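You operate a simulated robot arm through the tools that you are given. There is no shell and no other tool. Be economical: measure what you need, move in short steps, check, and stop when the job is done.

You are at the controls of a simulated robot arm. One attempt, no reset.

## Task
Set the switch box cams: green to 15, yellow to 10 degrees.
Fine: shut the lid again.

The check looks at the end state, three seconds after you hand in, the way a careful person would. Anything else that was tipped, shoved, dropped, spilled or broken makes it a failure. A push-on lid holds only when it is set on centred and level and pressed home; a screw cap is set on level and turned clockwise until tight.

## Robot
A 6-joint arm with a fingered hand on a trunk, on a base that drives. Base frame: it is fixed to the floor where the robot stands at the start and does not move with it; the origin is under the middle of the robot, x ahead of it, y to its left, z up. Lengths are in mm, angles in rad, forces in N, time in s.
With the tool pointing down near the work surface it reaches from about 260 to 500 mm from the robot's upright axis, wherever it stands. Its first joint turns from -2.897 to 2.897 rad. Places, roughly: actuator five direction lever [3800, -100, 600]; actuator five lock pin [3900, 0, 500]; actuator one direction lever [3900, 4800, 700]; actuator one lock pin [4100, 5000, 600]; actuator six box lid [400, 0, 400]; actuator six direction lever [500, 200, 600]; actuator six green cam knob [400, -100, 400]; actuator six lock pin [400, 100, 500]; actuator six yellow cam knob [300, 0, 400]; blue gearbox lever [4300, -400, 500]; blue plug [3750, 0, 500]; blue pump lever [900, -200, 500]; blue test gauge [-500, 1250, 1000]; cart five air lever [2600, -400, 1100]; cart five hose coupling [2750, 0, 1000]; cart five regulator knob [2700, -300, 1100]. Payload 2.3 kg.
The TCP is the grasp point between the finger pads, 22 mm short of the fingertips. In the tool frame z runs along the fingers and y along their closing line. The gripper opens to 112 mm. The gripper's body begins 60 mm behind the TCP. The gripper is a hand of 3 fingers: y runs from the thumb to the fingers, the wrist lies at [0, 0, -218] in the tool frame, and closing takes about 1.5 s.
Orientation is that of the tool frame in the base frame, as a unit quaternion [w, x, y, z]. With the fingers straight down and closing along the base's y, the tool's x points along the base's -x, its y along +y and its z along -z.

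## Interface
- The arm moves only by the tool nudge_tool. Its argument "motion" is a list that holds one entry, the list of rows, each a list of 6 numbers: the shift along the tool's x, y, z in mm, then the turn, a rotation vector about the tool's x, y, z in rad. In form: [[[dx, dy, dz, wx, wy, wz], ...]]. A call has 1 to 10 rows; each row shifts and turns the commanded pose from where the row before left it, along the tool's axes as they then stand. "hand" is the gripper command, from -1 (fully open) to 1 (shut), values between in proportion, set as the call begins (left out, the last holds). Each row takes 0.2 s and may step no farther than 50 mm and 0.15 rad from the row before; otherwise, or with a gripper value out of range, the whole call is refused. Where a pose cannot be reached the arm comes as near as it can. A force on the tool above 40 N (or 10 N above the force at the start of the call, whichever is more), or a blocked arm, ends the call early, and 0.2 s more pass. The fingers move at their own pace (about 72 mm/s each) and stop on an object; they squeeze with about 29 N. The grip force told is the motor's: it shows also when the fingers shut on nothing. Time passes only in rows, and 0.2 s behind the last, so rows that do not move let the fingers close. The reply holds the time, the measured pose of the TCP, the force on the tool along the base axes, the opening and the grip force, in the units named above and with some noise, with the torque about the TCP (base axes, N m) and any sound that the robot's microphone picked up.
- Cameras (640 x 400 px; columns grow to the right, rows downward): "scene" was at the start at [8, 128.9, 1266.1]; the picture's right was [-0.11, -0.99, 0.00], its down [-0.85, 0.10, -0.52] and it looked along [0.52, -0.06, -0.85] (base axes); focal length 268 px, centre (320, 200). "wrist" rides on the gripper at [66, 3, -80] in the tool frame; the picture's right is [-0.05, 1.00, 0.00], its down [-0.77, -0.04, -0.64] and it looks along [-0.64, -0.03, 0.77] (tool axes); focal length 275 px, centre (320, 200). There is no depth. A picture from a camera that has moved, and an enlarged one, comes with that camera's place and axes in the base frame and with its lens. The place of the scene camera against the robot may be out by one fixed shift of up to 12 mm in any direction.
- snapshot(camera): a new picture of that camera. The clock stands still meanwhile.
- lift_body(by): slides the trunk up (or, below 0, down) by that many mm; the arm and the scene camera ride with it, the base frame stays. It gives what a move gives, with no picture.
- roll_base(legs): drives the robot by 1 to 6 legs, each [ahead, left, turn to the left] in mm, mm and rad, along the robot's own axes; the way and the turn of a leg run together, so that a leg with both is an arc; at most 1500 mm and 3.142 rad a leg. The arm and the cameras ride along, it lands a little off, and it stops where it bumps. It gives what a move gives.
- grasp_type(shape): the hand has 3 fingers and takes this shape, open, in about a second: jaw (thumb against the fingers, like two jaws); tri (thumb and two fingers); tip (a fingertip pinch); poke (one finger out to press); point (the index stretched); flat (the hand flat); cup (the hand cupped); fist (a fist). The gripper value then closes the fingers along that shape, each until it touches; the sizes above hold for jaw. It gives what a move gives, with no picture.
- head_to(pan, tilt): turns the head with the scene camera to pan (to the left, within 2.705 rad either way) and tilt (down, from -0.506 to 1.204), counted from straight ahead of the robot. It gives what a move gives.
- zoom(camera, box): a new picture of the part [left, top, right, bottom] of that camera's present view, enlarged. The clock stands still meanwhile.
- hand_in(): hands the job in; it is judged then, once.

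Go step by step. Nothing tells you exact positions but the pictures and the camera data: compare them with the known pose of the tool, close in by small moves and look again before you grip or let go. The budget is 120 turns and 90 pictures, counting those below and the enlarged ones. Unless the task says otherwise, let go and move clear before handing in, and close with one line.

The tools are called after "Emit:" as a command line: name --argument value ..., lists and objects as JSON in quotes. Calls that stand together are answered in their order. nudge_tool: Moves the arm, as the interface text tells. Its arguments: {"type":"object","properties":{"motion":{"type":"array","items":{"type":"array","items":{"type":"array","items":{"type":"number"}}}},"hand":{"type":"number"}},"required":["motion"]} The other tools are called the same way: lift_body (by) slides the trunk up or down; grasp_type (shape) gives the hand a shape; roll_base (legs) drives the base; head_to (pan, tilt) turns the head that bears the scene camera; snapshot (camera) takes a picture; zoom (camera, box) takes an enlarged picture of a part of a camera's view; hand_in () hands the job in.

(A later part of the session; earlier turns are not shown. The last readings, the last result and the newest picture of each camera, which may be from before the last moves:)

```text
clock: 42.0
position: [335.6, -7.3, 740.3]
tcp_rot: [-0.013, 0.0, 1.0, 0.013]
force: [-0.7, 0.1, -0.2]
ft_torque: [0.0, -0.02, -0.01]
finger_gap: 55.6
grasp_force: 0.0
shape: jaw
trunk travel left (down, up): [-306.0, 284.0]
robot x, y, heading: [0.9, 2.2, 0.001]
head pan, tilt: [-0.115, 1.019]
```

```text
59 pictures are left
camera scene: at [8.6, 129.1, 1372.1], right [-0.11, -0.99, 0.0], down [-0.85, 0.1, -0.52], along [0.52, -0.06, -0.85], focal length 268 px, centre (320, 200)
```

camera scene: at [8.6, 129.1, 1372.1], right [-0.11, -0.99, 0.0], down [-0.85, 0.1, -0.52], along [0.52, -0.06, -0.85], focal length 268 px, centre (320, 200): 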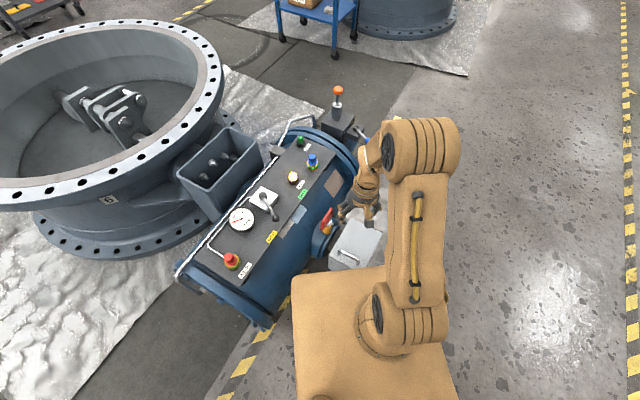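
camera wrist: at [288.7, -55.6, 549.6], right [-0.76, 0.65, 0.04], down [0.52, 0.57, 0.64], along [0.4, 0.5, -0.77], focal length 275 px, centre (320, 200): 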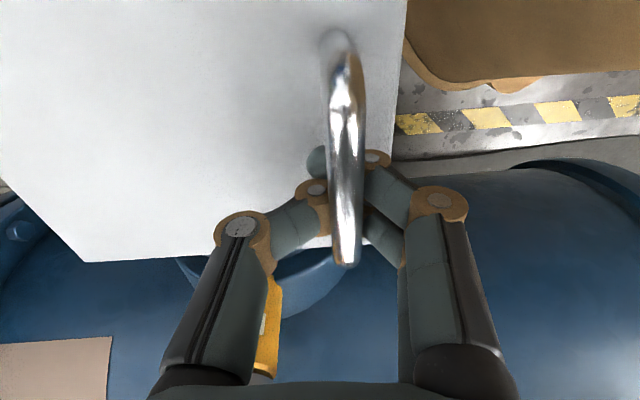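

The lid is down and the hand is clear. The floor to the right is free, so I drive there: right, then turn left.

Emit:
roll_base --legs '[[-30, 0, 0], [0, -357, 0], [30, 0, 0], [0, 0, 0.9]]'

Emit:
head_to --pan 0.0 --tilt 1.0

Emit:
snapshot --camera "scene"

```text
clock: 47.5
position: [211.3, -97.4, 739.5]
tcp_rot: [-0.018, -0.44, 0.898, 0.006]
force: [0.0, -0.8, 0.1]
ft_torque: [0.0, -0.02, -0.01]
finger_gap: 55.4
grasp_force: 0.2
shape: jaw
trunk travel left (down, up): [-306.0, 284.0]
robot x, y, heading: [1.8, -358.2, 0.905]
head pan, tilt: [-0.115, 1.019]
```

```text
clock: 48.2
position: [210.9, -98.1, 739.8]
tcp_rot: [-0.018, -0.44, 0.898, 0.006]
force: [-0.1, 0.1, -0.7]
ft_torque: [-0.02, 0.0, 0.04]
finger_gap: 55.5
grasp_force: 0.1
shape: jaw
trunk travel left (down, up): [-306.0, 284.0]
robot x, y, heading: [-0.2, -359.9, 0.906]
head pan, tilt: [0.0, 1.0]
```

```text
58 pictures are left
camera scene: at [-105.1, -266.6, 1373.4], right [0.79, -0.62, 0.0], down [-0.52, -0.66, -0.54], along [0.33, 0.42, -0.84], focal length 268 px, centre (320, 200)
```

scene: 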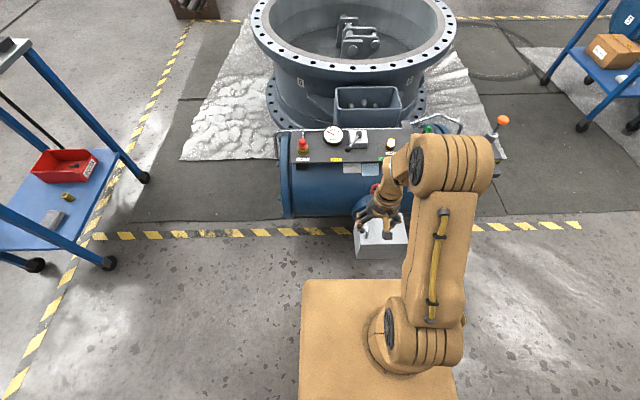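

The box is straight ahead now. I shift right and ahead a little to a working distance.

Emit:
roll_base --legs '[[0, -136, 0], [55, 0, 0]]'

Emit:
snapshot --camera "scene"

Emit:
snapshot --camera "wrist"

```text
clock: 50.1
position: [351.7, -136.9, 738.4]
tcp_rot: [-0.018, -0.44, 0.898, 0.006]
force: [-0.7, 0.1, -0.1]
ft_torque: [0.0, 0.0, 0.01]
finger_gap: 55.4
grasp_force: 0.0
shape: jaw
trunk travel left (down, up): [-306.0, 284.0]
robot x, y, heading: [137.4, -392.6, 0.904]
head pan, tilt: [0.0, 1.0]
```

```text
57 pictures are left
camera scene: at [35.2, -305.4, 1373.3], right [0.79, -0.62, 0.0], down [-0.52, -0.66, -0.54], along [0.33, 0.43, -0.84], focal length 268 px, centre (320, 200)
```

scene: 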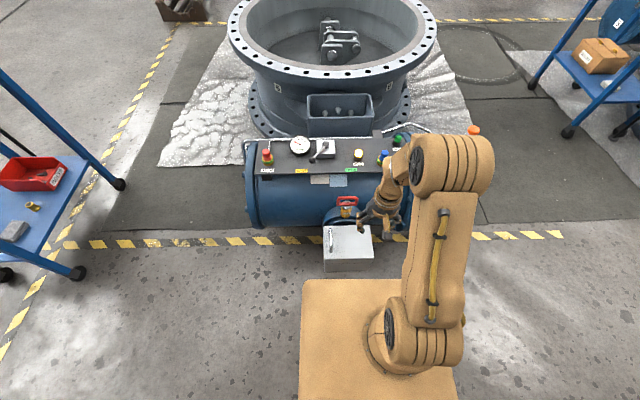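

```text
56 pictures are left
camera wrist: at [310.2, -186.7, 821.8], right [-0.76, 0.65, 0.02], down [0.52, 0.59, 0.61], along [0.38, 0.48, -0.79], focal length 275 px, centre (320, 200)
```

wrist: 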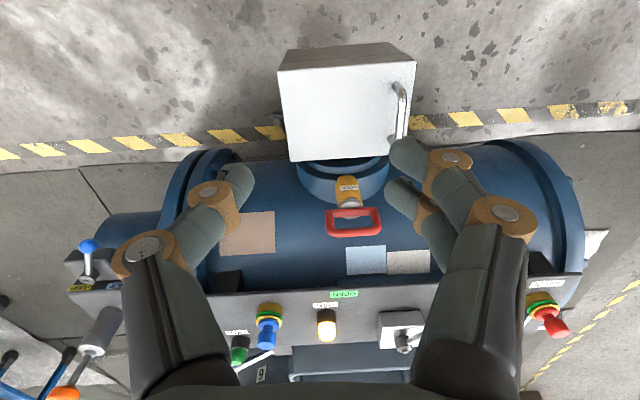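

Good placement. I move above the handle, correct the slight tilt, and lower the trunk.

Emit:
nudge_tool --motion '[[[-20, 28, 0, 0.026, 0, 0], [-20, 28, 0, 0, -0.027, 0], [-20, 28, 0, 0, 0, 0], [-18, 27, 0, 0, 0, 0]]]'

Emit:
lift_body --by -166

Emit:
snapshot --camera "wrist"

Emit:
snapshot --camera "scene"

```text
clock: 51.1
position: [309.4, -7.8, 739.8]
tcp_rot: [0.0, -0.441, 0.898, 0.0]
force: [0.5, 0.6, -0.8]
ft_torque: [0.04, 0.0, -0.04]
finger_gap: 55.5
grasp_force: 0.0
shape: jaw
trunk travel left (down, up): [-306.0, 284.0]
robot x, y, heading: [140.0, -396.4, 0.906]
head pan, tilt: [0.0, 1.0]
```

```text
clock: 53.0
position: [309.9, -7.8, 573.2]
tcp_rot: [0.0, -0.441, 0.898, 0.0]
force: [-0.3, 0.4, -0.3]
ft_torque: [-0.01, 0.03, 0.02]
finger_gap: 55.6
grasp_force: 0.0
shape: jaw
trunk travel left (down, up): [-140.0, 450.0]
robot x, y, heading: [141.3, -393.1, 0.908]
head pan, tilt: [0.0, 1.0]
```

```text
55 pictures are left
camera wrist: at [266.3, -58.3, 654.2], right [-0.76, 0.65, 0.0], down [0.5, 0.59, 0.64], along [0.41, 0.48, -0.77], focal length 275 px, centre (320, 200)
```

wrist: 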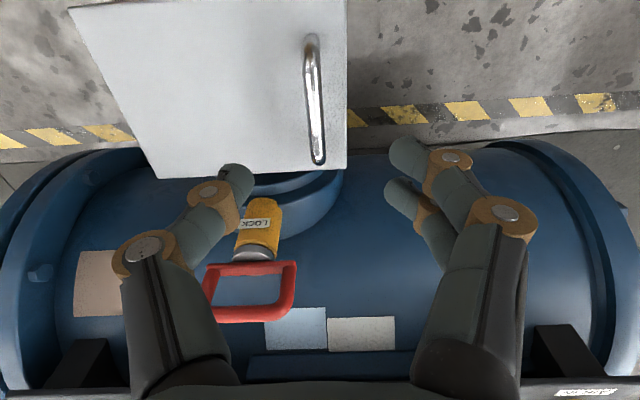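

```text
54 pictures are left
camera scene: at [34.7, -306.1, 1207.4], right [0.79, -0.62, 0.0], down [-0.52, -0.66, -0.54], along [0.33, 0.43, -0.84], focal length 268 px, centre (320, 200)
```

scene: 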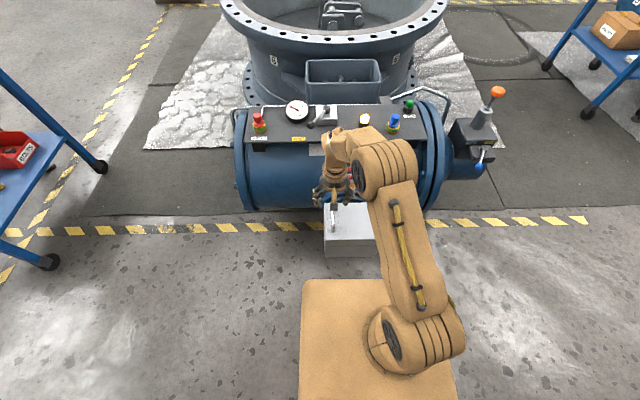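

Aligned. I lower over the handle and close.

Emit:
nudge_tool --motion '[[[0, -4, 40, 0, 0, 0], [0, 0, 35, 0, 0, 0], [0, 0, 20, 0, 0, 0], [0, 0, 14, 0, 0, 0]]]'

Emit:
nudge_tool --motion '[[[0, 0, 0, 0, 0, 0], [0, 0, 0, 0, 0, 0], [0, 0, 0, 0, 0, 0], [0, 0, 0, 0, 0, 0], [0, 0, 0, 0, 0, 0], [0, 0, 0, 0, 0, 0]]]' --hand 1.0

Emit:
snapshot --camera "wrist"

```text
clock: 54.0
position: [314.5, -11.6, 466.0]
tcp_rot: [0.001, -0.44, 0.898, 0.001]
force: [0.6, 0.8, 0.0]
ft_torque: [-0.02, 0.02, -0.01]
finger_gap: 55.8
grasp_force: 0.0
shape: jaw
trunk travel left (down, up): [-140.0, 450.0]
robot x, y, heading: [139.1, -398.3, 0.906]
head pan, tilt: [0.0, 1.0]
```

```text
clock: 55.4
position: [314.9, -11.1, 465.9]
tcp_rot: [-0.001, -0.441, 0.898, 0.001]
force: [4.7, -4.8, -5.9]
ft_torque: [0.06, 0.06, -0.02]
finger_gap: 0.0
grasp_force: 29.1
shape: jaw
trunk travel left (down, up): [-140.0, 450.0]
robot x, y, heading: [139.7, -395.8, 0.908]
head pan, tilt: [0.0, 1.0]
```

```text
53 pictures are left
camera wrist: at [271.0, -60.9, 545.7], right [-0.76, 0.65, 0.0], down [0.5, 0.59, 0.64], along [0.41, 0.48, -0.77], focal length 275 px, centre (320, 200)
```

wrist: 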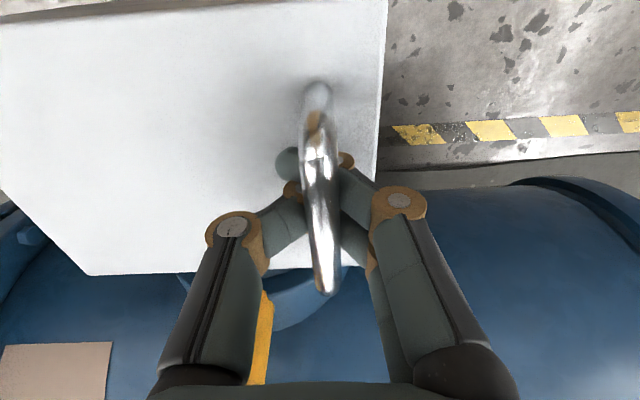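

Hooked again. I now follow the fitted hinge arc (radius ≈165), tilting the hand at half the lid's angle.

Emit:
nudge_tool --motion '[[[0, -8, -9, -0.04, 0, 0], [0, -9.5, -9.5, -0.035, 0, 0], [0, -6.8, -10.4, -0.04, 0, 0], [0, -6.8, -10.4, -0.035, 0, 0], [0, -7.5, -9.9, -0.04, 0, 0], [0, -7.5, -9.9, -0.035, 0, 0]]]'

Emit:
snapshot --camera "wrist"

```text
clock: 56.8
position: [353.4, -41.0, 518.5]
tcp_rot: [-0.049, -0.437, 0.892, 0.101]
force: [-2.8, 4.7, 4.3]
ft_torque: [-0.05, -0.01, 0.0]
finger_gap: 0.1
grasp_force: 29.2
shape: jaw
trunk travel left (down, up): [-140.0, 450.0]
robot x, y, heading: [142.0, -399.2, 0.905]
head pan, tilt: [0.0, 1.0]
```

```text
52 pictures are left
camera wrist: at [324.6, -103.7, 597.5], right [-0.74, 0.63, 0.22], down [0.61, 0.5, 0.61], along [0.28, 0.59, -0.76], focal length 275 px, centre (320, 200)
```

wrist: 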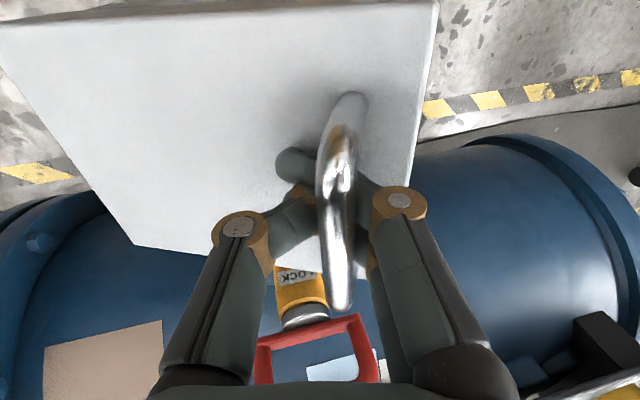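

Working nicely with low force. Continue along the arc.

Emit:
nudge_tool --motion '[[[0, -8.2, -9.3, -0.04, 0, 0], [0, -8.2, -9.3, -0.035, 0, 0], [0, -8.9, -8.6, -0.04, 0, 0], [0, -8.9, -8.6, -0.035, 0, 0], [0, -9.4, -7.9, -0.04, 0, 0], [0, -9.4, -7.9, -0.035, 0, 0]]]'

Emit:
snapshot --camera "wrist"

Emit:
zoom --camera "scene" --box '[270, 140, 430, 260]'

```text
clock: 58.2
position: [407.0, -83.1, 551.5]
tcp_rot: [-0.097, -0.429, 0.875, 0.201]
force: [-0.4, 1.1, 1.5]
ft_torque: [0.02, -0.02, 0.03]
finger_gap: 0.0
grasp_force: 29.0
shape: jaw
trunk travel left (down, up): [-140.0, 450.0]
robot x, y, heading: [137.7, -395.0, 0.905]
head pan, tilt: [0.0, 1.0]
```

```text
51 pictures are left
camera wrist: at [390.9, -154.8, 624.3], right [-0.68, 0.59, 0.44], down [0.72, 0.42, 0.56], along [0.14, 0.69, -0.71], focal length 275 px, centre (320, 200)
```

wrist: 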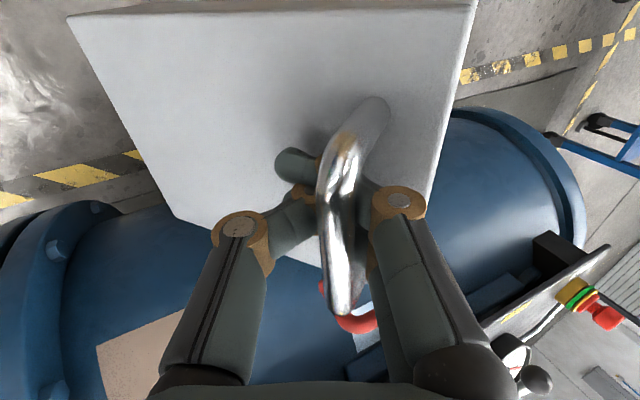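

```text
3.33 times, centred on (350, 200) of scene
camera zoom: at [34.7, -306.0, 1207.3], right [0.79, -0.62, 0.0], down [-0.52, -0.66, -0.54], along [0.33, 0.43, -0.84], focal length 894 px, centre (220, 200)
```

zoom: 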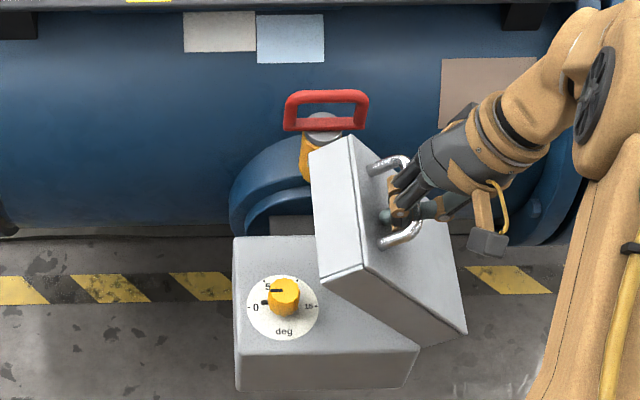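

Very good, lid ≈50° and forces near zero. Continue.

Emit:
nudge_tool --motion '[[[0, -10.1, -7.2, -0.04, 0, 0], [0, -10.1, -7.2, -0.04, 0, 0], [0, -10.6, -6.4, -0.04, 0, 0], [0, -10.6, -6.4, -0.04, 0, 0], [0, -11, -5.6, -0.04, 0, 0], [0, -11, -5.6, -0.04, 0, 0]]]'

Emit:
zoom --camera "scene" --box '[270, 140, 430, 260]'

```text
clock: 59.6
position: [464.2, -128.8, 549.4]
tcp_rot: [-0.149, -0.415, 0.844, 0.305]
force: [0.0, -0.6, -0.8]
ft_torque: [0.01, -0.01, 0.02]
finger_gap: 0.0
grasp_force: 28.7
shape: jaw
trunk travel left (down, up): [-140.0, 450.0]
robot x, y, heading: [138.8, -396.9, 0.909]
head pan, tilt: [0.0, 1.0]
```

```text
3.33 times, centred on (350, 200) of scene
camera zoom: at [34.8, -306.1, 1207.4], right [0.79, -0.62, 0.0], down [-0.52, -0.66, -0.54], along [0.33, 0.43, -0.84], focal length 894 px, centre (220, 200)
```

zoom: 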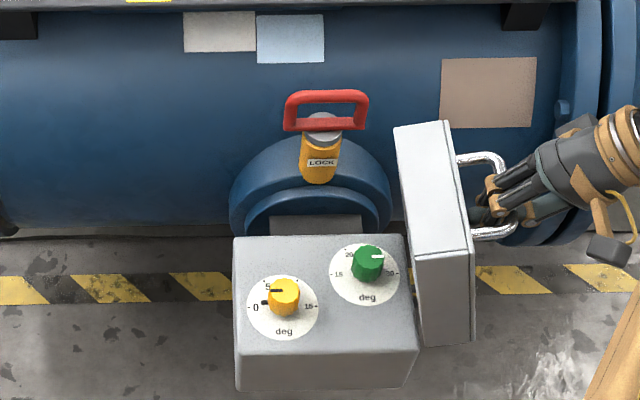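

Lid about 80°, both knobs visible. Two more steps past vertical.

Emit:
nudge_tool --motion '[[[0, -11.3, -4.8, -0.04, 0, 0], [0, -11.3, -4.8, -0.04, 0, 0], [0, -11.7, -3.9, -0.04, 0, 0], [0, -11.7, -3.9, -0.04, 0, 0]]]'

Emit:
zoom --camera "scene" --box '[270, 140, 430, 260]'

Emit:
snapshot --camera "scene"

```text
clock: 60.6
position: [459.7, -132.2, 543.6]
tcp_rot: [-0.178, -0.397, 0.822, 0.368]
force: [14.3, 1.6, 28.2]
ft_torque: [-0.71, -0.23, 0.19]
finger_gap: 0.2
grasp_force: 29.4
shape: jaw
out of reach, approached as far as the arm can: row 2, 3, 4
trunk travel left (down, up): [-140.0, 450.0]
robot x, y, heading: [137.5, -394.6, 0.907]
head pan, tilt: [0.0, 1.0]
```

```text
3.33 times, centred on (350, 200) of scene
camera zoom: at [34.2, -307.7, 1208.1], right [0.79, -0.62, 0.0], down [-0.52, -0.66, -0.54], along [0.33, 0.43, -0.84], focal length 894 px, centre (220, 200)
```

zoom: 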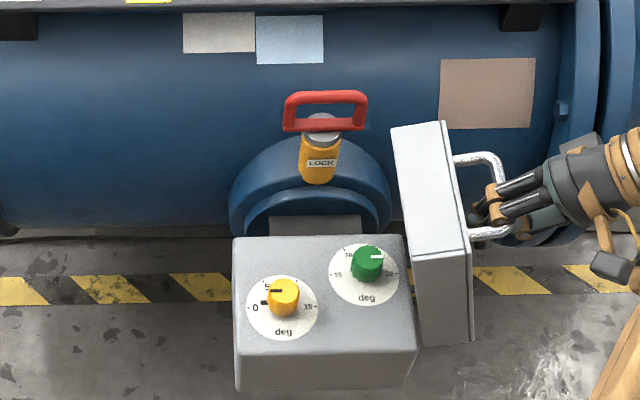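

```text
47 pictures are left
camera scene: at [34.2, -307.7, 1208.1], right [0.79, -0.62, 0.0], down [-0.52, -0.66, -0.54], along [0.33, 0.43, -0.84], focal length 268 px, centre (320, 200)
```

scene: 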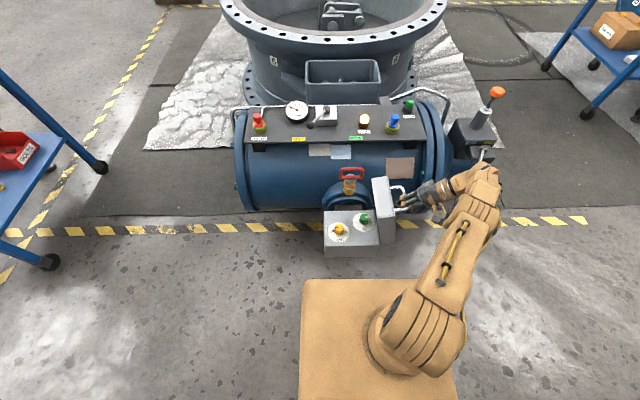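

The tilt put the wrist at its limit. I untilt some while moving on toward and past vertical.

Emit:
nudge_tool --motion '[[[0, 0, 0, 0.06, 0, 0], [0, -2, -2, 0.06, 0, 0], [0, -4, -3, 0.06, 0, 0], [0, -5, -3, 0.06, 0, 0], [0, -5, -3, 0.06, 0, 0]]]'

Emit:
zoom --camera "scene" --box '[270, 140, 430, 260]'

```text
clock: 61.8
position: [475.6, -141.9, 538.7]
tcp_rot: [-0.118, -0.424, 0.864, 0.243]
force: [13.3, 12.5, 10.4]
ft_torque: [-0.34, 0.44, -0.12]
finger_gap: 0.0
grasp_force: 29.0
shape: jaw
trunk travel left (down, up): [-140.0, 450.0]
robot x, y, heading: [140.3, -396.0, 0.908]
head pan, tilt: [0.0, 1.0]
```

```text
3.33 times, centred on (350, 200) of scene
camera zoom: at [35.3, -305.3, 1207.2], right [0.79, -0.62, 0.0], down [-0.52, -0.66, -0.54], along [0.33, 0.42, -0.84], focal length 894 px, centre (220, 200)
```

zoom: 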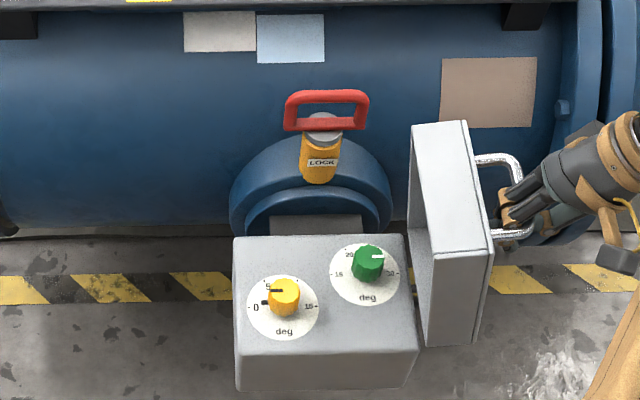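

Now the inside of the lid shows: about vertical. A bit further.

Emit:
nudge_tool --motion '[[[3, -6, -2, 0.05, 0, 0], [3, -6, -2, 0.05, 0, 0], [3, -7, -1, 0.04, 0, 0], [0, -7, 0, 0.03, 0, 0]]]'

Emit:
zoom --camera "scene" --box '[270, 140, 430, 260]'

Emit:
snapshot --camera "wrist"

```text
clock: 62.2
position: [480.7, -147.1, 539.6]
tcp_rot: [-0.103, -0.428, 0.871, 0.22]
force: [12.7, 14.2, 3.0]
ft_torque: [-0.33, 0.33, -0.16]
finger_gap: 0.0
grasp_force: 28.4
shape: jaw
trunk travel left (down, up): [-140.0, 450.0]
robot x, y, heading: [142.1, -399.8, 0.907]
head pan, tilt: [0.0, 1.0]
stopped in row 2: the force on the tool passed its limit (the readings are from after the stop); the commanded pose is now the measured one
```

```text
3.33 times, centred on (350, 200) of scene
camera zoom: at [36.2, -304.3, 1207.1], right [0.79, -0.62, 0.0], down [-0.52, -0.66, -0.54], along [0.33, 0.42, -0.84], focal length 894 px, centre (220, 200)
```

zoom: 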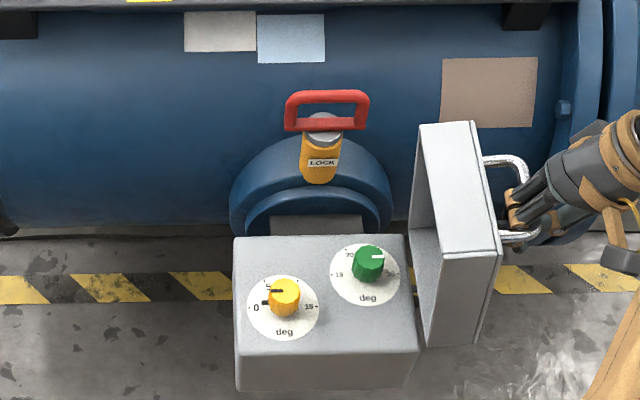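

```text
44 pictures are left
camera wrist: at [466.7, -221.6, 610.6], right [-0.67, 0.57, 0.47], down [0.73, 0.4, 0.55], along [0.13, 0.71, -0.69], focal length 275 px, centre (320, 200)
```

wrist: 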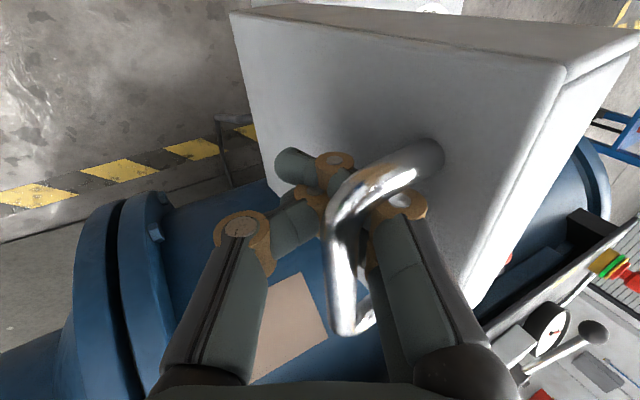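

The side force comes from my sideways shift; I undo it, push a little more and then test whether the lid stays by opening the fingers a bit.

Emit:
nudge_tool --motion '[[[-5, 0, 0, 0, 0, 0], [-3, -5, -1, 0.04, 0, 0], [0, -6, -1, 0.04, 0, 0], [0, -6, -1, 0.04, 0, 0]]]'

Emit:
nudge_tool --motion '[[[0, 0, 0, 0, 0, 0], [0, 0, 0, 0, 0, 0], [0, 0, 0, 0, 0, 0], [0, 0, 0, 0, 0, 0]]]' --hand 0.5

Emit:
zoom --camera "scene" --box '[270, 140, 430, 260]'

Emit:
snapshot --camera "wrist"

```text
clock: 63.2
position: [497.2, -153.9, 533.6]
tcp_rot: [-0.079, -0.433, 0.882, 0.168]
force: [0.1, -0.3, 0.5]
ft_torque: [0.0, -0.01, 0.03]
finger_gap: 0.0
grasp_force: 29.0
shape: jaw
trunk travel left (down, up): [-140.0, 450.0]
robot x, y, heading: [137.2, -396.1, 0.906]
head pan, tilt: [0.0, 1.0]
```

```text
clock: 64.2
position: [498.0, -153.4, 535.1]
tcp_rot: [-0.079, -0.433, 0.882, 0.168]
force: [1.6, -0.5, -0.5]
ft_torque: [0.0, 0.0, 0.01]
finger_gap: 27.3
grasp_force: 0.0
shape: jaw
trunk travel left (down, up): [-140.0, 450.0]
robot x, y, heading: [140.3, -394.7, 0.908]
head pan, tilt: [0.0, 1.0]
```

```text
3.33 times, centred on (350, 200) of scene
camera zoom: at [35.0, -306.1, 1207.4], right [0.79, -0.62, 0.0], down [-0.52, -0.66, -0.54], along [0.33, 0.43, -0.84], focal length 894 px, centre (220, 200)
```

zoom: 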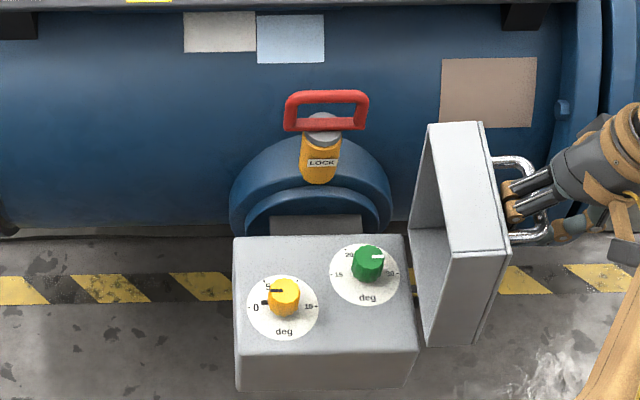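

```text
42 pictures are left
camera wrist: at [476.4, -222.5, 610.0], right [-0.71, 0.61, 0.36], down [0.68, 0.44, 0.58], along [0.19, 0.66, -0.73], focal length 275 px, centre (320, 200)
```

wrist: 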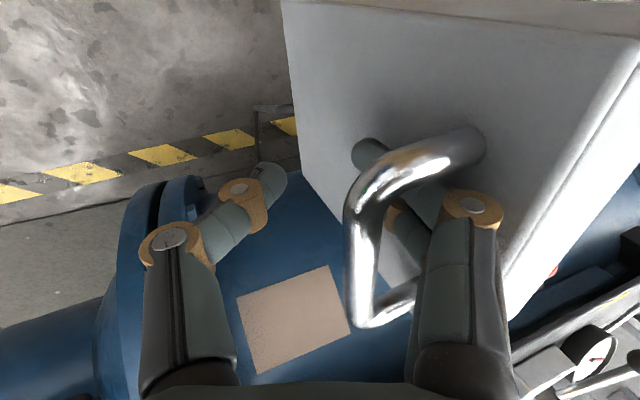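

About 93–95°. I push the bar a bit more with the inner fingers to get clearly past vertical.

Emit:
nudge_tool --motion '[[[0, -7, 0, 0.04, 0, 0], [0, -7, 0, 0.04, 0, 0], [0, -7, 1, 0.04, 0, 0], [0, -7, 1, 0.04, 0, 0], [0, 0, 0, 0, 0, 0], [0, 0, 0, 0, 0, 0]]]'

Emit:
zoom --camera "scene" --box '[270, 140, 430, 260]'

Emit:
snapshot --camera "wrist"

```text
clock: 65.6
position: [518.7, -168.4, 524.1]
tcp_rot: [-0.044, -0.438, 0.893, 0.096]
force: [-0.5, 0.8, 0.8]
ft_torque: [0.0, 0.0, 0.02]
finger_gap: 28.0
grasp_force: 0.0
shape: jaw
trunk travel left (down, up): [-140.0, 450.0]
robot x, y, heading: [141.7, -395.2, 0.906]
head pan, tilt: [0.0, 1.0]
```

```text
3.33 times, centred on (350, 200) of scene
camera zoom: at [34.8, -306.0, 1207.4], right [0.79, -0.62, 0.0], down [-0.52, -0.66, -0.54], along [0.33, 0.43, -0.84], focal length 894 px, centre (220, 200)
```

zoom: 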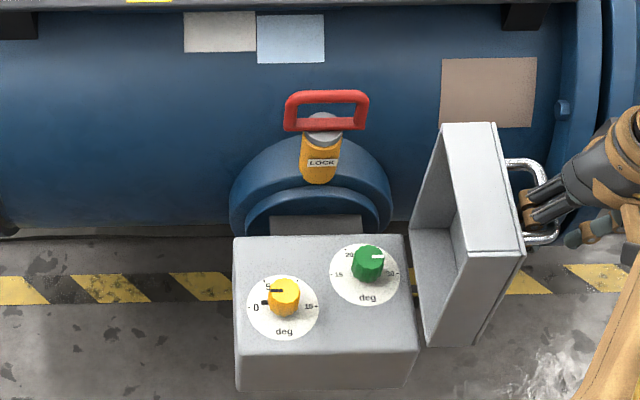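

```text
40 pictures are left
camera wrist: at [487.8, -229.9, 602.9], right [-0.74, 0.63, 0.21], down [0.6, 0.5, 0.62], along [0.29, 0.59, -0.76], focal length 275 px, centre (320, 200)
```

wrist: 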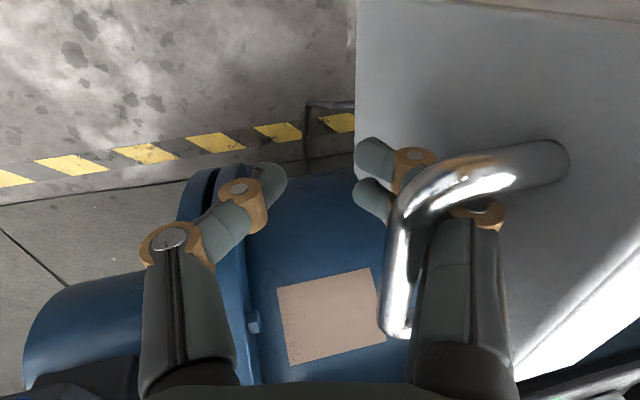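

Emit:
nudge_tool --motion '[[[0, -7, 1, 0.03, 0, 0], [0, -7, 2, 0.03, 0, 0], [0, -7, 2, 0.03, 0, 0], [0, 0, 0, 0, 0, 0], [0, 0, 0, 0, 0, 0]]]'

Emit:
zoom --camera "scene" --box '[270, 140, 430, 260]'

```text
clock: 66.8
position: [533.7, -180.1, 514.5]
tcp_rot: [-0.024, -0.439, 0.896, 0.057]
force: [0.6, 0.0, 0.0]
ft_torque: [0.0, -0.01, 0.03]
finger_gap: 28.0
grasp_force: 0.1
shape: jaw
trunk travel left (down, up): [-140.0, 450.0]
robot x, y, heading: [138.9, -393.7, 0.906]
head pan, tilt: [0.0, 1.0]
```

```text
3.33 times, centred on (350, 200) of scene
camera zoom: at [34.9, -306.1, 1207.4], right [0.79, -0.62, 0.0], down [-0.52, -0.66, -0.54], along [0.33, 0.43, -0.84], focal length 894 px, centre (220, 200)
```

zoom: 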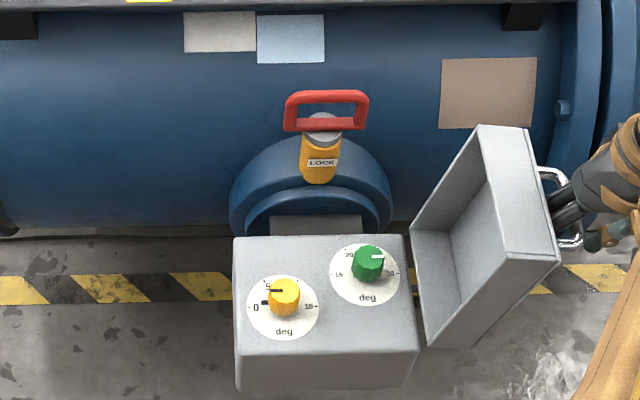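

The lid has tipped outward past vertical. I look at how the fingers lie before pulling out.

Emit:
snapshot --camera "wrist"

```text
38 pictures are left
camera wrist: at [497.1, -236.9, 594.6], right [-0.76, 0.64, 0.12], down [0.56, 0.54, 0.63], along [0.34, 0.55, -0.77], focal length 275 px, centre (320, 200)
```

wrist: 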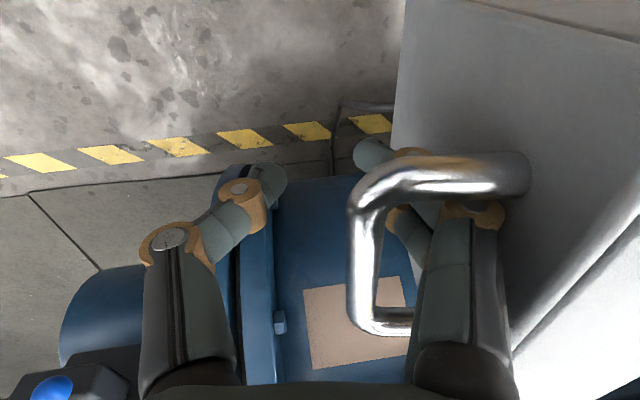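

The lid leans outward onto the fingers, which sit between bar and lid. I withdraw along the fingers, tilting to match the lean.

Emit:
nudge_tool --motion '[[[0, -2, -6, -0.05, 0, 0], [0, -2, -10, -0.05, 0, 0], [0, -1, -12, -0.05, 0, 0], [0, 0, -15, -0.03, 0, 0], [0, 0, -20, 0, 0, 0], [0, 0, -20, 0, 0, 0]]]'

Emit:
snapshot --camera "wrist"

Emit:
zoom --camera "scene" --box '[270, 140, 430, 260]'

```text
clock: 68.2
position: [554.4, -196.1, 594.4]
tcp_rot: [-0.062, -0.436, 0.887, 0.137]
force: [-0.3, -0.1, 0.6]
ft_torque: [-0.05, -0.02, 0.0]
finger_gap: 27.6
grasp_force: 0.1
shape: jaw
trunk travel left (down, up): [-140.0, 450.0]
robot x, y, heading: [141.1, -399.9, 0.913]
head pan, tilt: [0.0, 1.0]
```

```text
37 pictures are left
camera wrist: at [528.2, -263.2, 671.8], right [-0.73, 0.62, 0.3], down [0.65, 0.47, 0.6], along [0.23, 0.63, -0.74], focal length 275 px, centre (320, 200)
```

wrist: 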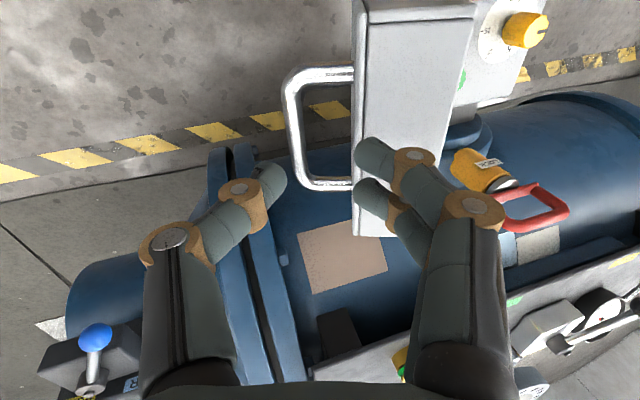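

```text
3.33 times, centred on (350, 200) of scene
camera zoom: at [34.8, -306.0, 1207.4], right [0.79, -0.62, 0.0], down [-0.52, -0.66, -0.54], along [0.33, 0.43, -0.84], focal length 894 px, centre (220, 200)
```

zoom: 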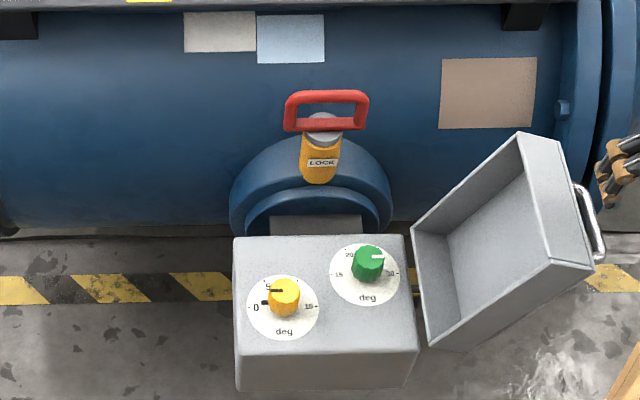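

The lid stays open at its stop. I rise a little, set the tool level, and read the dials closely.

Emit:
nudge_tool --motion '[[[0, 0, -25, 0.06, 0, 0], [0, 0, -25, 0.06, 0, 0], [0, 0, -25, 0.06, 0, 0], [0, 0, -25, 0.06, 0, 0], [0, 0, -10, 0.06, 0, 0]]]' --hand 0.2

Emit:
zoom --camera "scene" --box '[326, 195, 376, 229]'

```text
clock: 69.4
position: [571.3, -211.2, 703.0]
tcp_rot: [0.003, -0.439, 0.898, 0.002]
force: [-0.5, -0.1, 0.2]
ft_torque: [-0.04, 0.01, -0.02]
finger_gap: 44.1
grasp_force: 0.1
shape: jaw
trunk travel left (down, up): [-140.0, 450.0]
robot x, y, heading: [137.3, -395.6, 0.909]
head pan, tilt: [0.0, 1.0]
```

```text
11.76 times, centred on (351, 212) of scene
camera zoom: at [34.8, -306.1, 1207.3], right [0.79, -0.62, 0.0], down [-0.52, -0.66, -0.54], along [0.33, 0.43, -0.84], focal length 3156 px, centre (-45, 59)
```

zoom: 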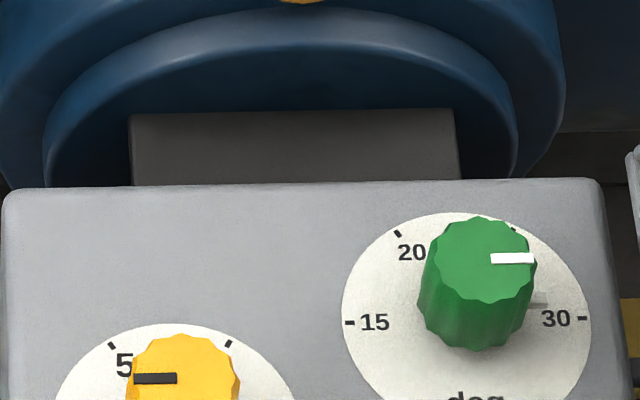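

Dials: yellow reads 0 (scale 0 left → 15 right over 180°, clockwise), green reads 30 (15 left → 30 right). So yellow must turn 120° clockwise, green 180° counter-clockwise. I move the hand over the yellow knob, seen near (324,-31).

Emit:
nudge_tool --motion '[[[1.5, 43.5, 0, 0, 0, 0], [1.5, 43.5, 0, 0, 0, 0], [1.5, 43.5, 0, 0, 0, 0], [1.5, 43.5, 0, 0, 0, 0], [1.5, 43.5, 0, 0, 0, 0], [1.5, 43.5, 0, 0, 0, 0], [1.5, 43.5, 0, 0, 0, 0], [0, 0, 40, 0, 0, 0], [0, 0, 40, 0, 0, 0], [0, 0, 30, 0, 0, 0]]]' --hand -0.1

Emit:
snapshot --camera "wrist"

```text
clock: 71.6
position: [321.6, -31.1, 592.4]
tcp_rot: [0.002, -0.44, 0.898, 0.003]
force: [-0.5, -0.8, 0.0]
ft_torque: [-0.01, -0.01, -0.01]
finger_gap: 61.1
grasp_force: 0.1
shape: jaw
trunk travel left (down, up): [-140.0, 450.0]
robot x, y, heading: [141.3, -398.6, 0.904]
head pan, tilt: [0.0, 1.0]
```

```text
34 pictures are left
camera wrist: at [278.7, -82.3, 673.5], right [-0.76, 0.65, 0.0], down [0.5, 0.58, 0.64], along [0.41, 0.49, -0.77], focal length 275 px, centre (320, 200)
```

wrist: 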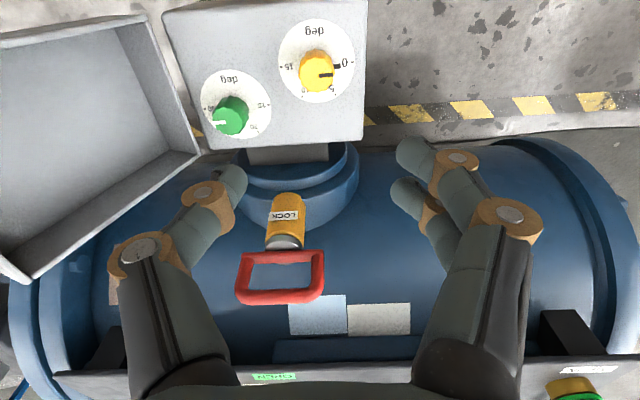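

Yellow knob ≈(319.5,-34), green ≈(402,-57) at z≈435. I pre-rotate the tool −1.05 rad over the yellow knob, descend to 500 and look.

Emit:
nudge_tool --motion '[[[3.5, 0, 20, 0, 0, -0.15], [0, 0, 20, 0, 0, -0.15], [0, 0, 20, 0, 0, -0.15], [0, 0, 20, 0, 0, -0.15], [0, 0, 12, 0, 0, -0.15], [0, 0, 0, 0, 0, -0.15], [0, 0, 0, 0, 0, -0.15]]]'

Emit:
snapshot --camera "wrist"

```text
clock: 73.2
position: [321.3, -33.1, 500.4]
tcp_rot: [-0.003, 0.831, -0.556, -0.002]
force: [-0.7, -0.6, -0.1]
ft_torque: [0.0, 0.02, 0.0]
finger_gap: 61.0
grasp_force: 0.0
shape: jaw
trunk travel left (down, up): [-140.0, 450.0]
robot x, y, heading: [140.1, -398.8, 0.91]
head pan, tilt: [0.0, 1.0]
```

```text
33 pictures are left
camera wrist: at [343.7, -96.6, 581.2], right [-0.94, -0.34, 0.0], down [-0.26, 0.72, 0.64], along [-0.21, 0.6, -0.77], focal length 275 px, centre (320, 200)
```

wrist: 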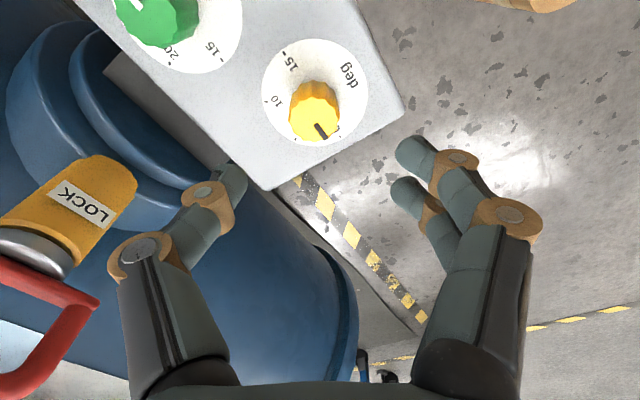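

Emit:
zoom --camera "wrist" --box '[240, 30, 400, 180]'

```text
2.67 times, centred on (320, 105) of wrist
camera zoom: at [343.7, -96.6, 581.2], right [-0.94, -0.34, 0.0], down [-0.26, 0.72, 0.64], along [-0.21, 0.6, -0.77], focal length 734 px, centre (320, 453)
```

zoom: 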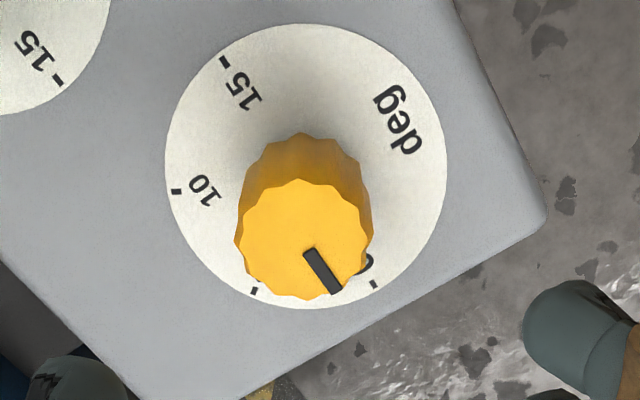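

Working through the geometry: knob top z≈422, base ≈378, axis ≈(324.5,-30.5), diameter ≈30. I correct by a few mm, descend to z≈410 and check before closing.

Emit:
nudge_tool --motion '[[[-1.3, -3.9, 30, 0, 0, 0], [0, 0, 30, 0, 0, 0], [0, 0, 20, 0, 0, 0], [0, 0, 10, 0, 0, 0]]]'

Emit:
snapshot --camera "wrist"

Emit:
zoom --camera "scene" --box '[300, 170, 400, 250]'

```text
clock: 74.2
position: [326.8, -29.8, 414.8]
tcp_rot: [-0.006, 0.831, -0.557, -0.002]
force: [1.6, -2.5, 32.9]
ft_torque: [-0.5, 0.93, 0.12]
finger_gap: 60.3
grasp_force: 0.0
shape: jaw
trunk travel left (down, up): [-140.0, 450.0]
robot x, y, heading: [138.7, -398.1, 0.907]
head pan, tilt: [0.0, 1.0]
```

```text
31 pictures are left
camera wrist: at [347.1, -93.6, 493.2], right [-0.94, -0.34, -0.01], down [-0.26, 0.72, 0.64], along [-0.21, 0.61, -0.77], focal length 275 px, centre (320, 200)
```

wrist: 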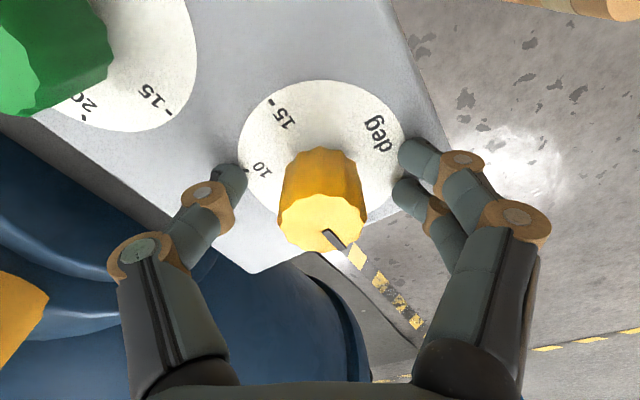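

```text
5.00 times, centred on (350, 210) of scene
camera zoom: at [33.6, -309.1, 1208.3], right [0.79, -0.62, 0.0], down [-0.52, -0.66, -0.54], along [0.33, 0.43, -0.84], focal length 1341 px, centre (170, 150)
```

zoom: 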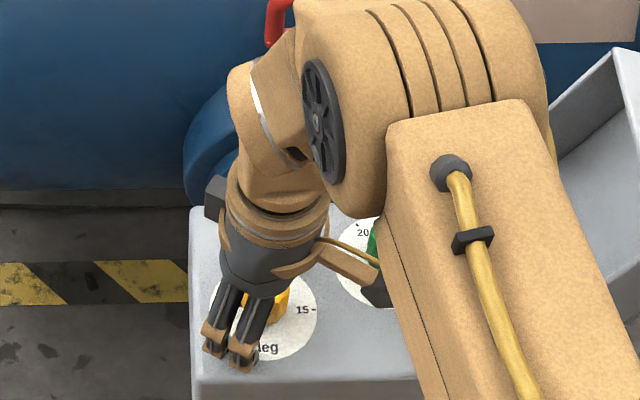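

The thumb tip touched the box face (z≈393). I raise 6 mm; the knob is centred, then close on it.

Emit:
nudge_tool --motion '[[[0, 1.5, -5, 0, 0, 0], [0, 0, -2, 0, 0, 0]]]'

Emit:
nudge_tool --motion '[[[0, 0, 0, 0, 0, 0], [0, 0, 0, 0, 0, 0], [0, 0, 0, 0, 0, 0], [0, 0, 0, 0, 0, 0], [0, 0, 0, 0, 0, 0]]]' --hand 1.0

Emit:
snapshot --camera "wrist"

```text
clock: 74.8
position: [325.3, -32.0, 416.9]
tcp_rot: [-0.002, 0.831, -0.556, -0.001]
force: [1.4, 0.1, -0.4]
ft_torque: [0.01, 0.01, 0.03]
finger_gap: 61.6
grasp_force: 0.0
shape: jaw
trunk travel left (down, up): [-140.0, 450.0]
robot x, y, heading: [140.9, -394.3, 0.906]
head pan, tilt: [0.0, 1.0]
```

```text
clock: 76.0
position: [324.2, -30.7, 417.4]
tcp_rot: [-0.003, 0.831, -0.557, -0.001]
force: [-1.6, 2.5, -4.0]
ft_torque: [0.05, 0.0, -0.02]
finger_gap: 21.3
grasp_force: 28.9
shape: jaw
trunk travel left (down, up): [-140.0, 450.0]
robot x, y, heading: [139.8, -397.6, 0.909]
head pan, tilt: [0.0, 1.0]
```

```text
29 pictures are left
camera wrist: at [345.4, -94.4, 497.5], right [-0.94, -0.34, 0.0], down [-0.26, 0.72, 0.64], along [-0.21, 0.6, -0.77], focal length 275 px, centre (320, 200)
```

wrist: 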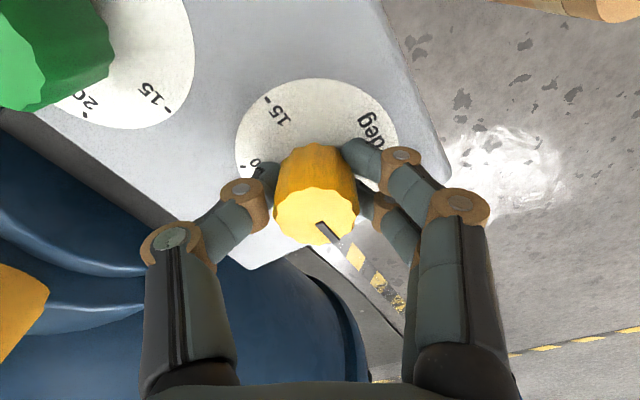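

Gripped. I turn clockwise (+wz) in a first batch.

Emit:
nudge_tool --motion '[[[0, 0, 0, 0, 0, 0.14], [0, 0, 0, 0, 0, 0.14], [0, 0, 0, 0, 0, 0.14], [0, 0, 0, 0, 0, 0.14], [0, 0, 0, 0, 0, 0.14], [0, 0, 0, 0, 0, 0.14], [0, 0, 0, 0, 0, 0.14], [0, 0, 0, 0, 0, 0.14]]]'

Emit:
snapshot --camera "wrist"

```text
clock: 77.8
position: [325.7, -30.4, 417.6]
tcp_rot: [0.002, -0.406, 0.914, 0.003]
force: [7.6, 3.7, -5.0]
ft_torque: [0.05, -0.11, 0.07]
finger_gap: 21.2
grasp_force: 28.7
shape: jaw
trunk travel left (down, up): [-140.0, 450.0]
robot x, y, heading: [139.8, -398.6, 0.906]
head pan, tilt: [0.0, 1.0]
```

```text
28 pictures are left
camera wrist: at [276.9, -78.1, 497.6], right [-0.71, 0.7, 0.0], down [0.54, 0.54, 0.64], along [0.45, 0.46, -0.77], focal length 275 px, centre (320, 200)
```

wrist: 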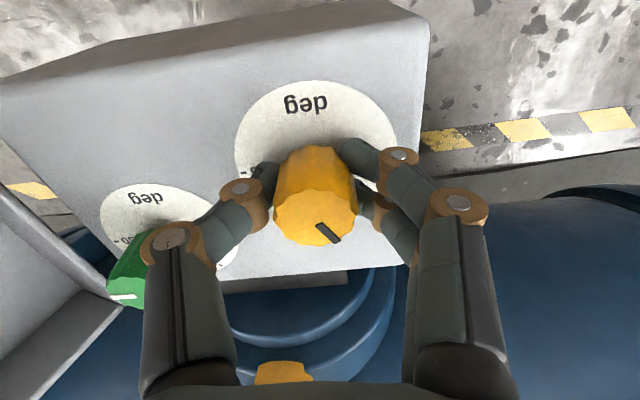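

The knob follows. Another 0.97 rad.

Emit:
nudge_tool --motion '[[[0, 0, 0, 0, 0, 0.14], [0, 0, 0, 0, 0, 0.14], [0, 0, 0, 0, 0, 0.14], [0, 0, 0, 0, 0, 0.14], [0, 0, 0, 0, 0, 0.14], [0, 0, 0, 0, 0, 0.14], [0, 0, 0, 0, 0, 0.13]]]'

Emit:
zoom --camera "wrist" --box '[220, 60, 420, 280]'

Emit:
zoom --camera "scene" --box '[320, 195, 380, 240]'

```text
clock: 79.4
position: [325.7, -29.7, 418.2]
tcp_rot: [0.0, 0.067, 0.998, 0.002]
force: [19.9, 4.2, -1.4]
ft_torque: [0.08, -0.31, 0.07]
finger_gap: 20.2
grasp_force: 29.3
shape: jaw
trunk travel left (down, up): [-140.0, 450.0]
robot x, y, heading: [141.3, -394.9, 0.904]
head pan, tilt: [0.0, 1.0]
```

```text
1.82 times, centred on (320, 170) of wrist
camera zoom: at [259.1, -19.6, 497.9], right [0.18, 0.98, 0.01], down [0.76, -0.14, 0.64], along [0.63, -0.11, -0.77], focal length 500 px, centre (320, 254)
```

zoom: 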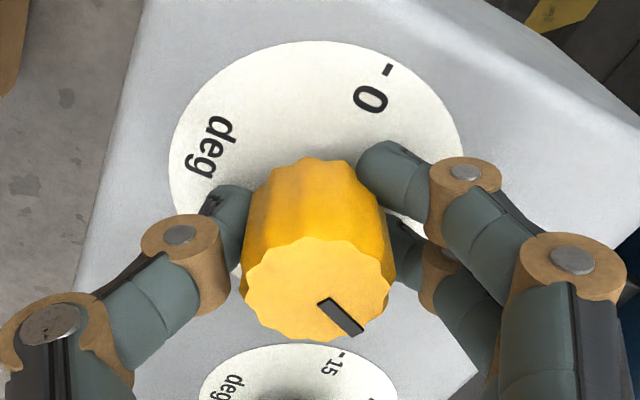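

```text
8.89 times, centred on (350, 218) of scene
camera zoom: at [36.5, -305.6, 1207.5], right [0.79, -0.62, 0.0], down [-0.52, -0.66, -0.54], along [0.33, 0.43, -0.84], focal length 2385 px, centre (53, 44)
```

zoom: 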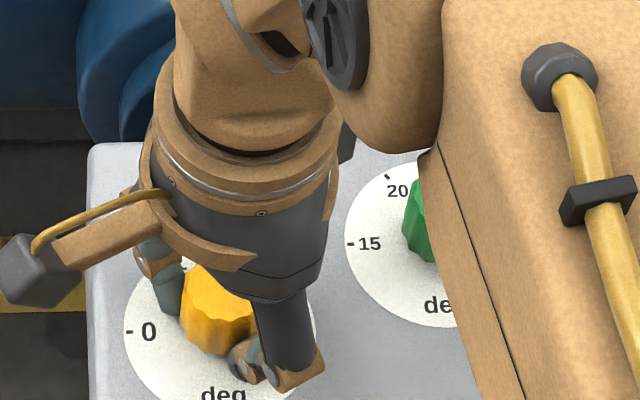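

Pointer appears close to the 10 direction. I release, rise and read it in a clean view.

Emit:
nudge_tool --motion '[[[0, 0, 0, 0, 0, 0], [0, 0, 0, 0, 0, 0], [0, 0, 0, 0, 0, 0], [0, 0, -10, 0, 0, 0], [0, 0, -30, 0, 0, 0], [0, 0, -40, 0, 0, 0]]]' --hand -0.1

Emit:
zoom --camera "wrist" --box '[240, 30, 400, 180]'

```text
clock: 80.8
position: [324.5, -28.6, 498.7]
tcp_rot: [0.001, 0.065, 0.998, 0.004]
force: [0.3, 0.0, -0.1]
ft_torque: [-0.01, 0.01, 0.0]
finger_gap: 61.3
grasp_force: 0.1
shape: jaw
trunk travel left (down, up): [-140.0, 450.0]
robot x, y, heading: [138.9, -397.4, 0.908]
head pan, tilt: [0.0, 1.0]
```

```text
2.67 times, centred on (320, 105) of wrist
camera zoom: at [258.1, -18.5, 578.7], right [0.17, 0.98, 0.01], down [0.76, -0.14, 0.64], along [0.63, -0.11, -0.77], focal length 734 px, centre (320, 453)
```

zoom: 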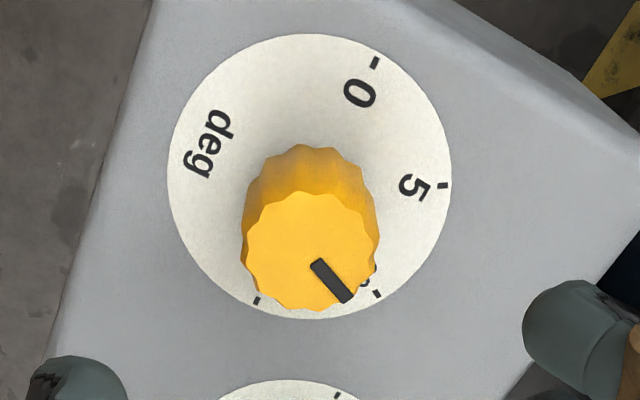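

Computed from the ticks, yellow is within about 0.0–0.3° of 10. I take one sharper view to decide.

Emit:
zoom --camera "wrist" --box '[295, 95, 350, 145]'

```text
8.00 times, centred on (322, 120) of wrist
camera zoom: at [258.1, -18.5, 578.7], right [0.17, 0.98, 0.01], down [0.76, -0.14, 0.64], along [0.63, -0.11, -0.77], focal length 2202 px, centre (300, 840)
```

zoom: 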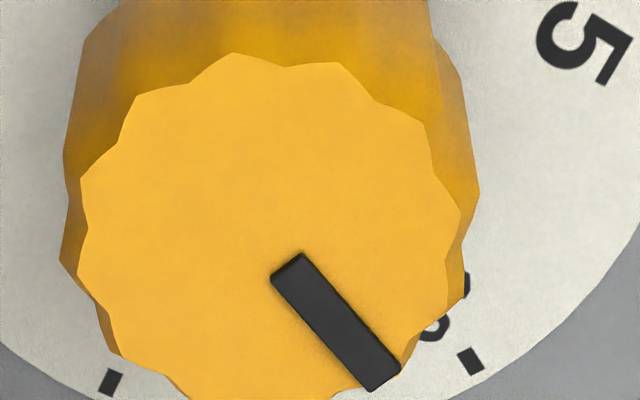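

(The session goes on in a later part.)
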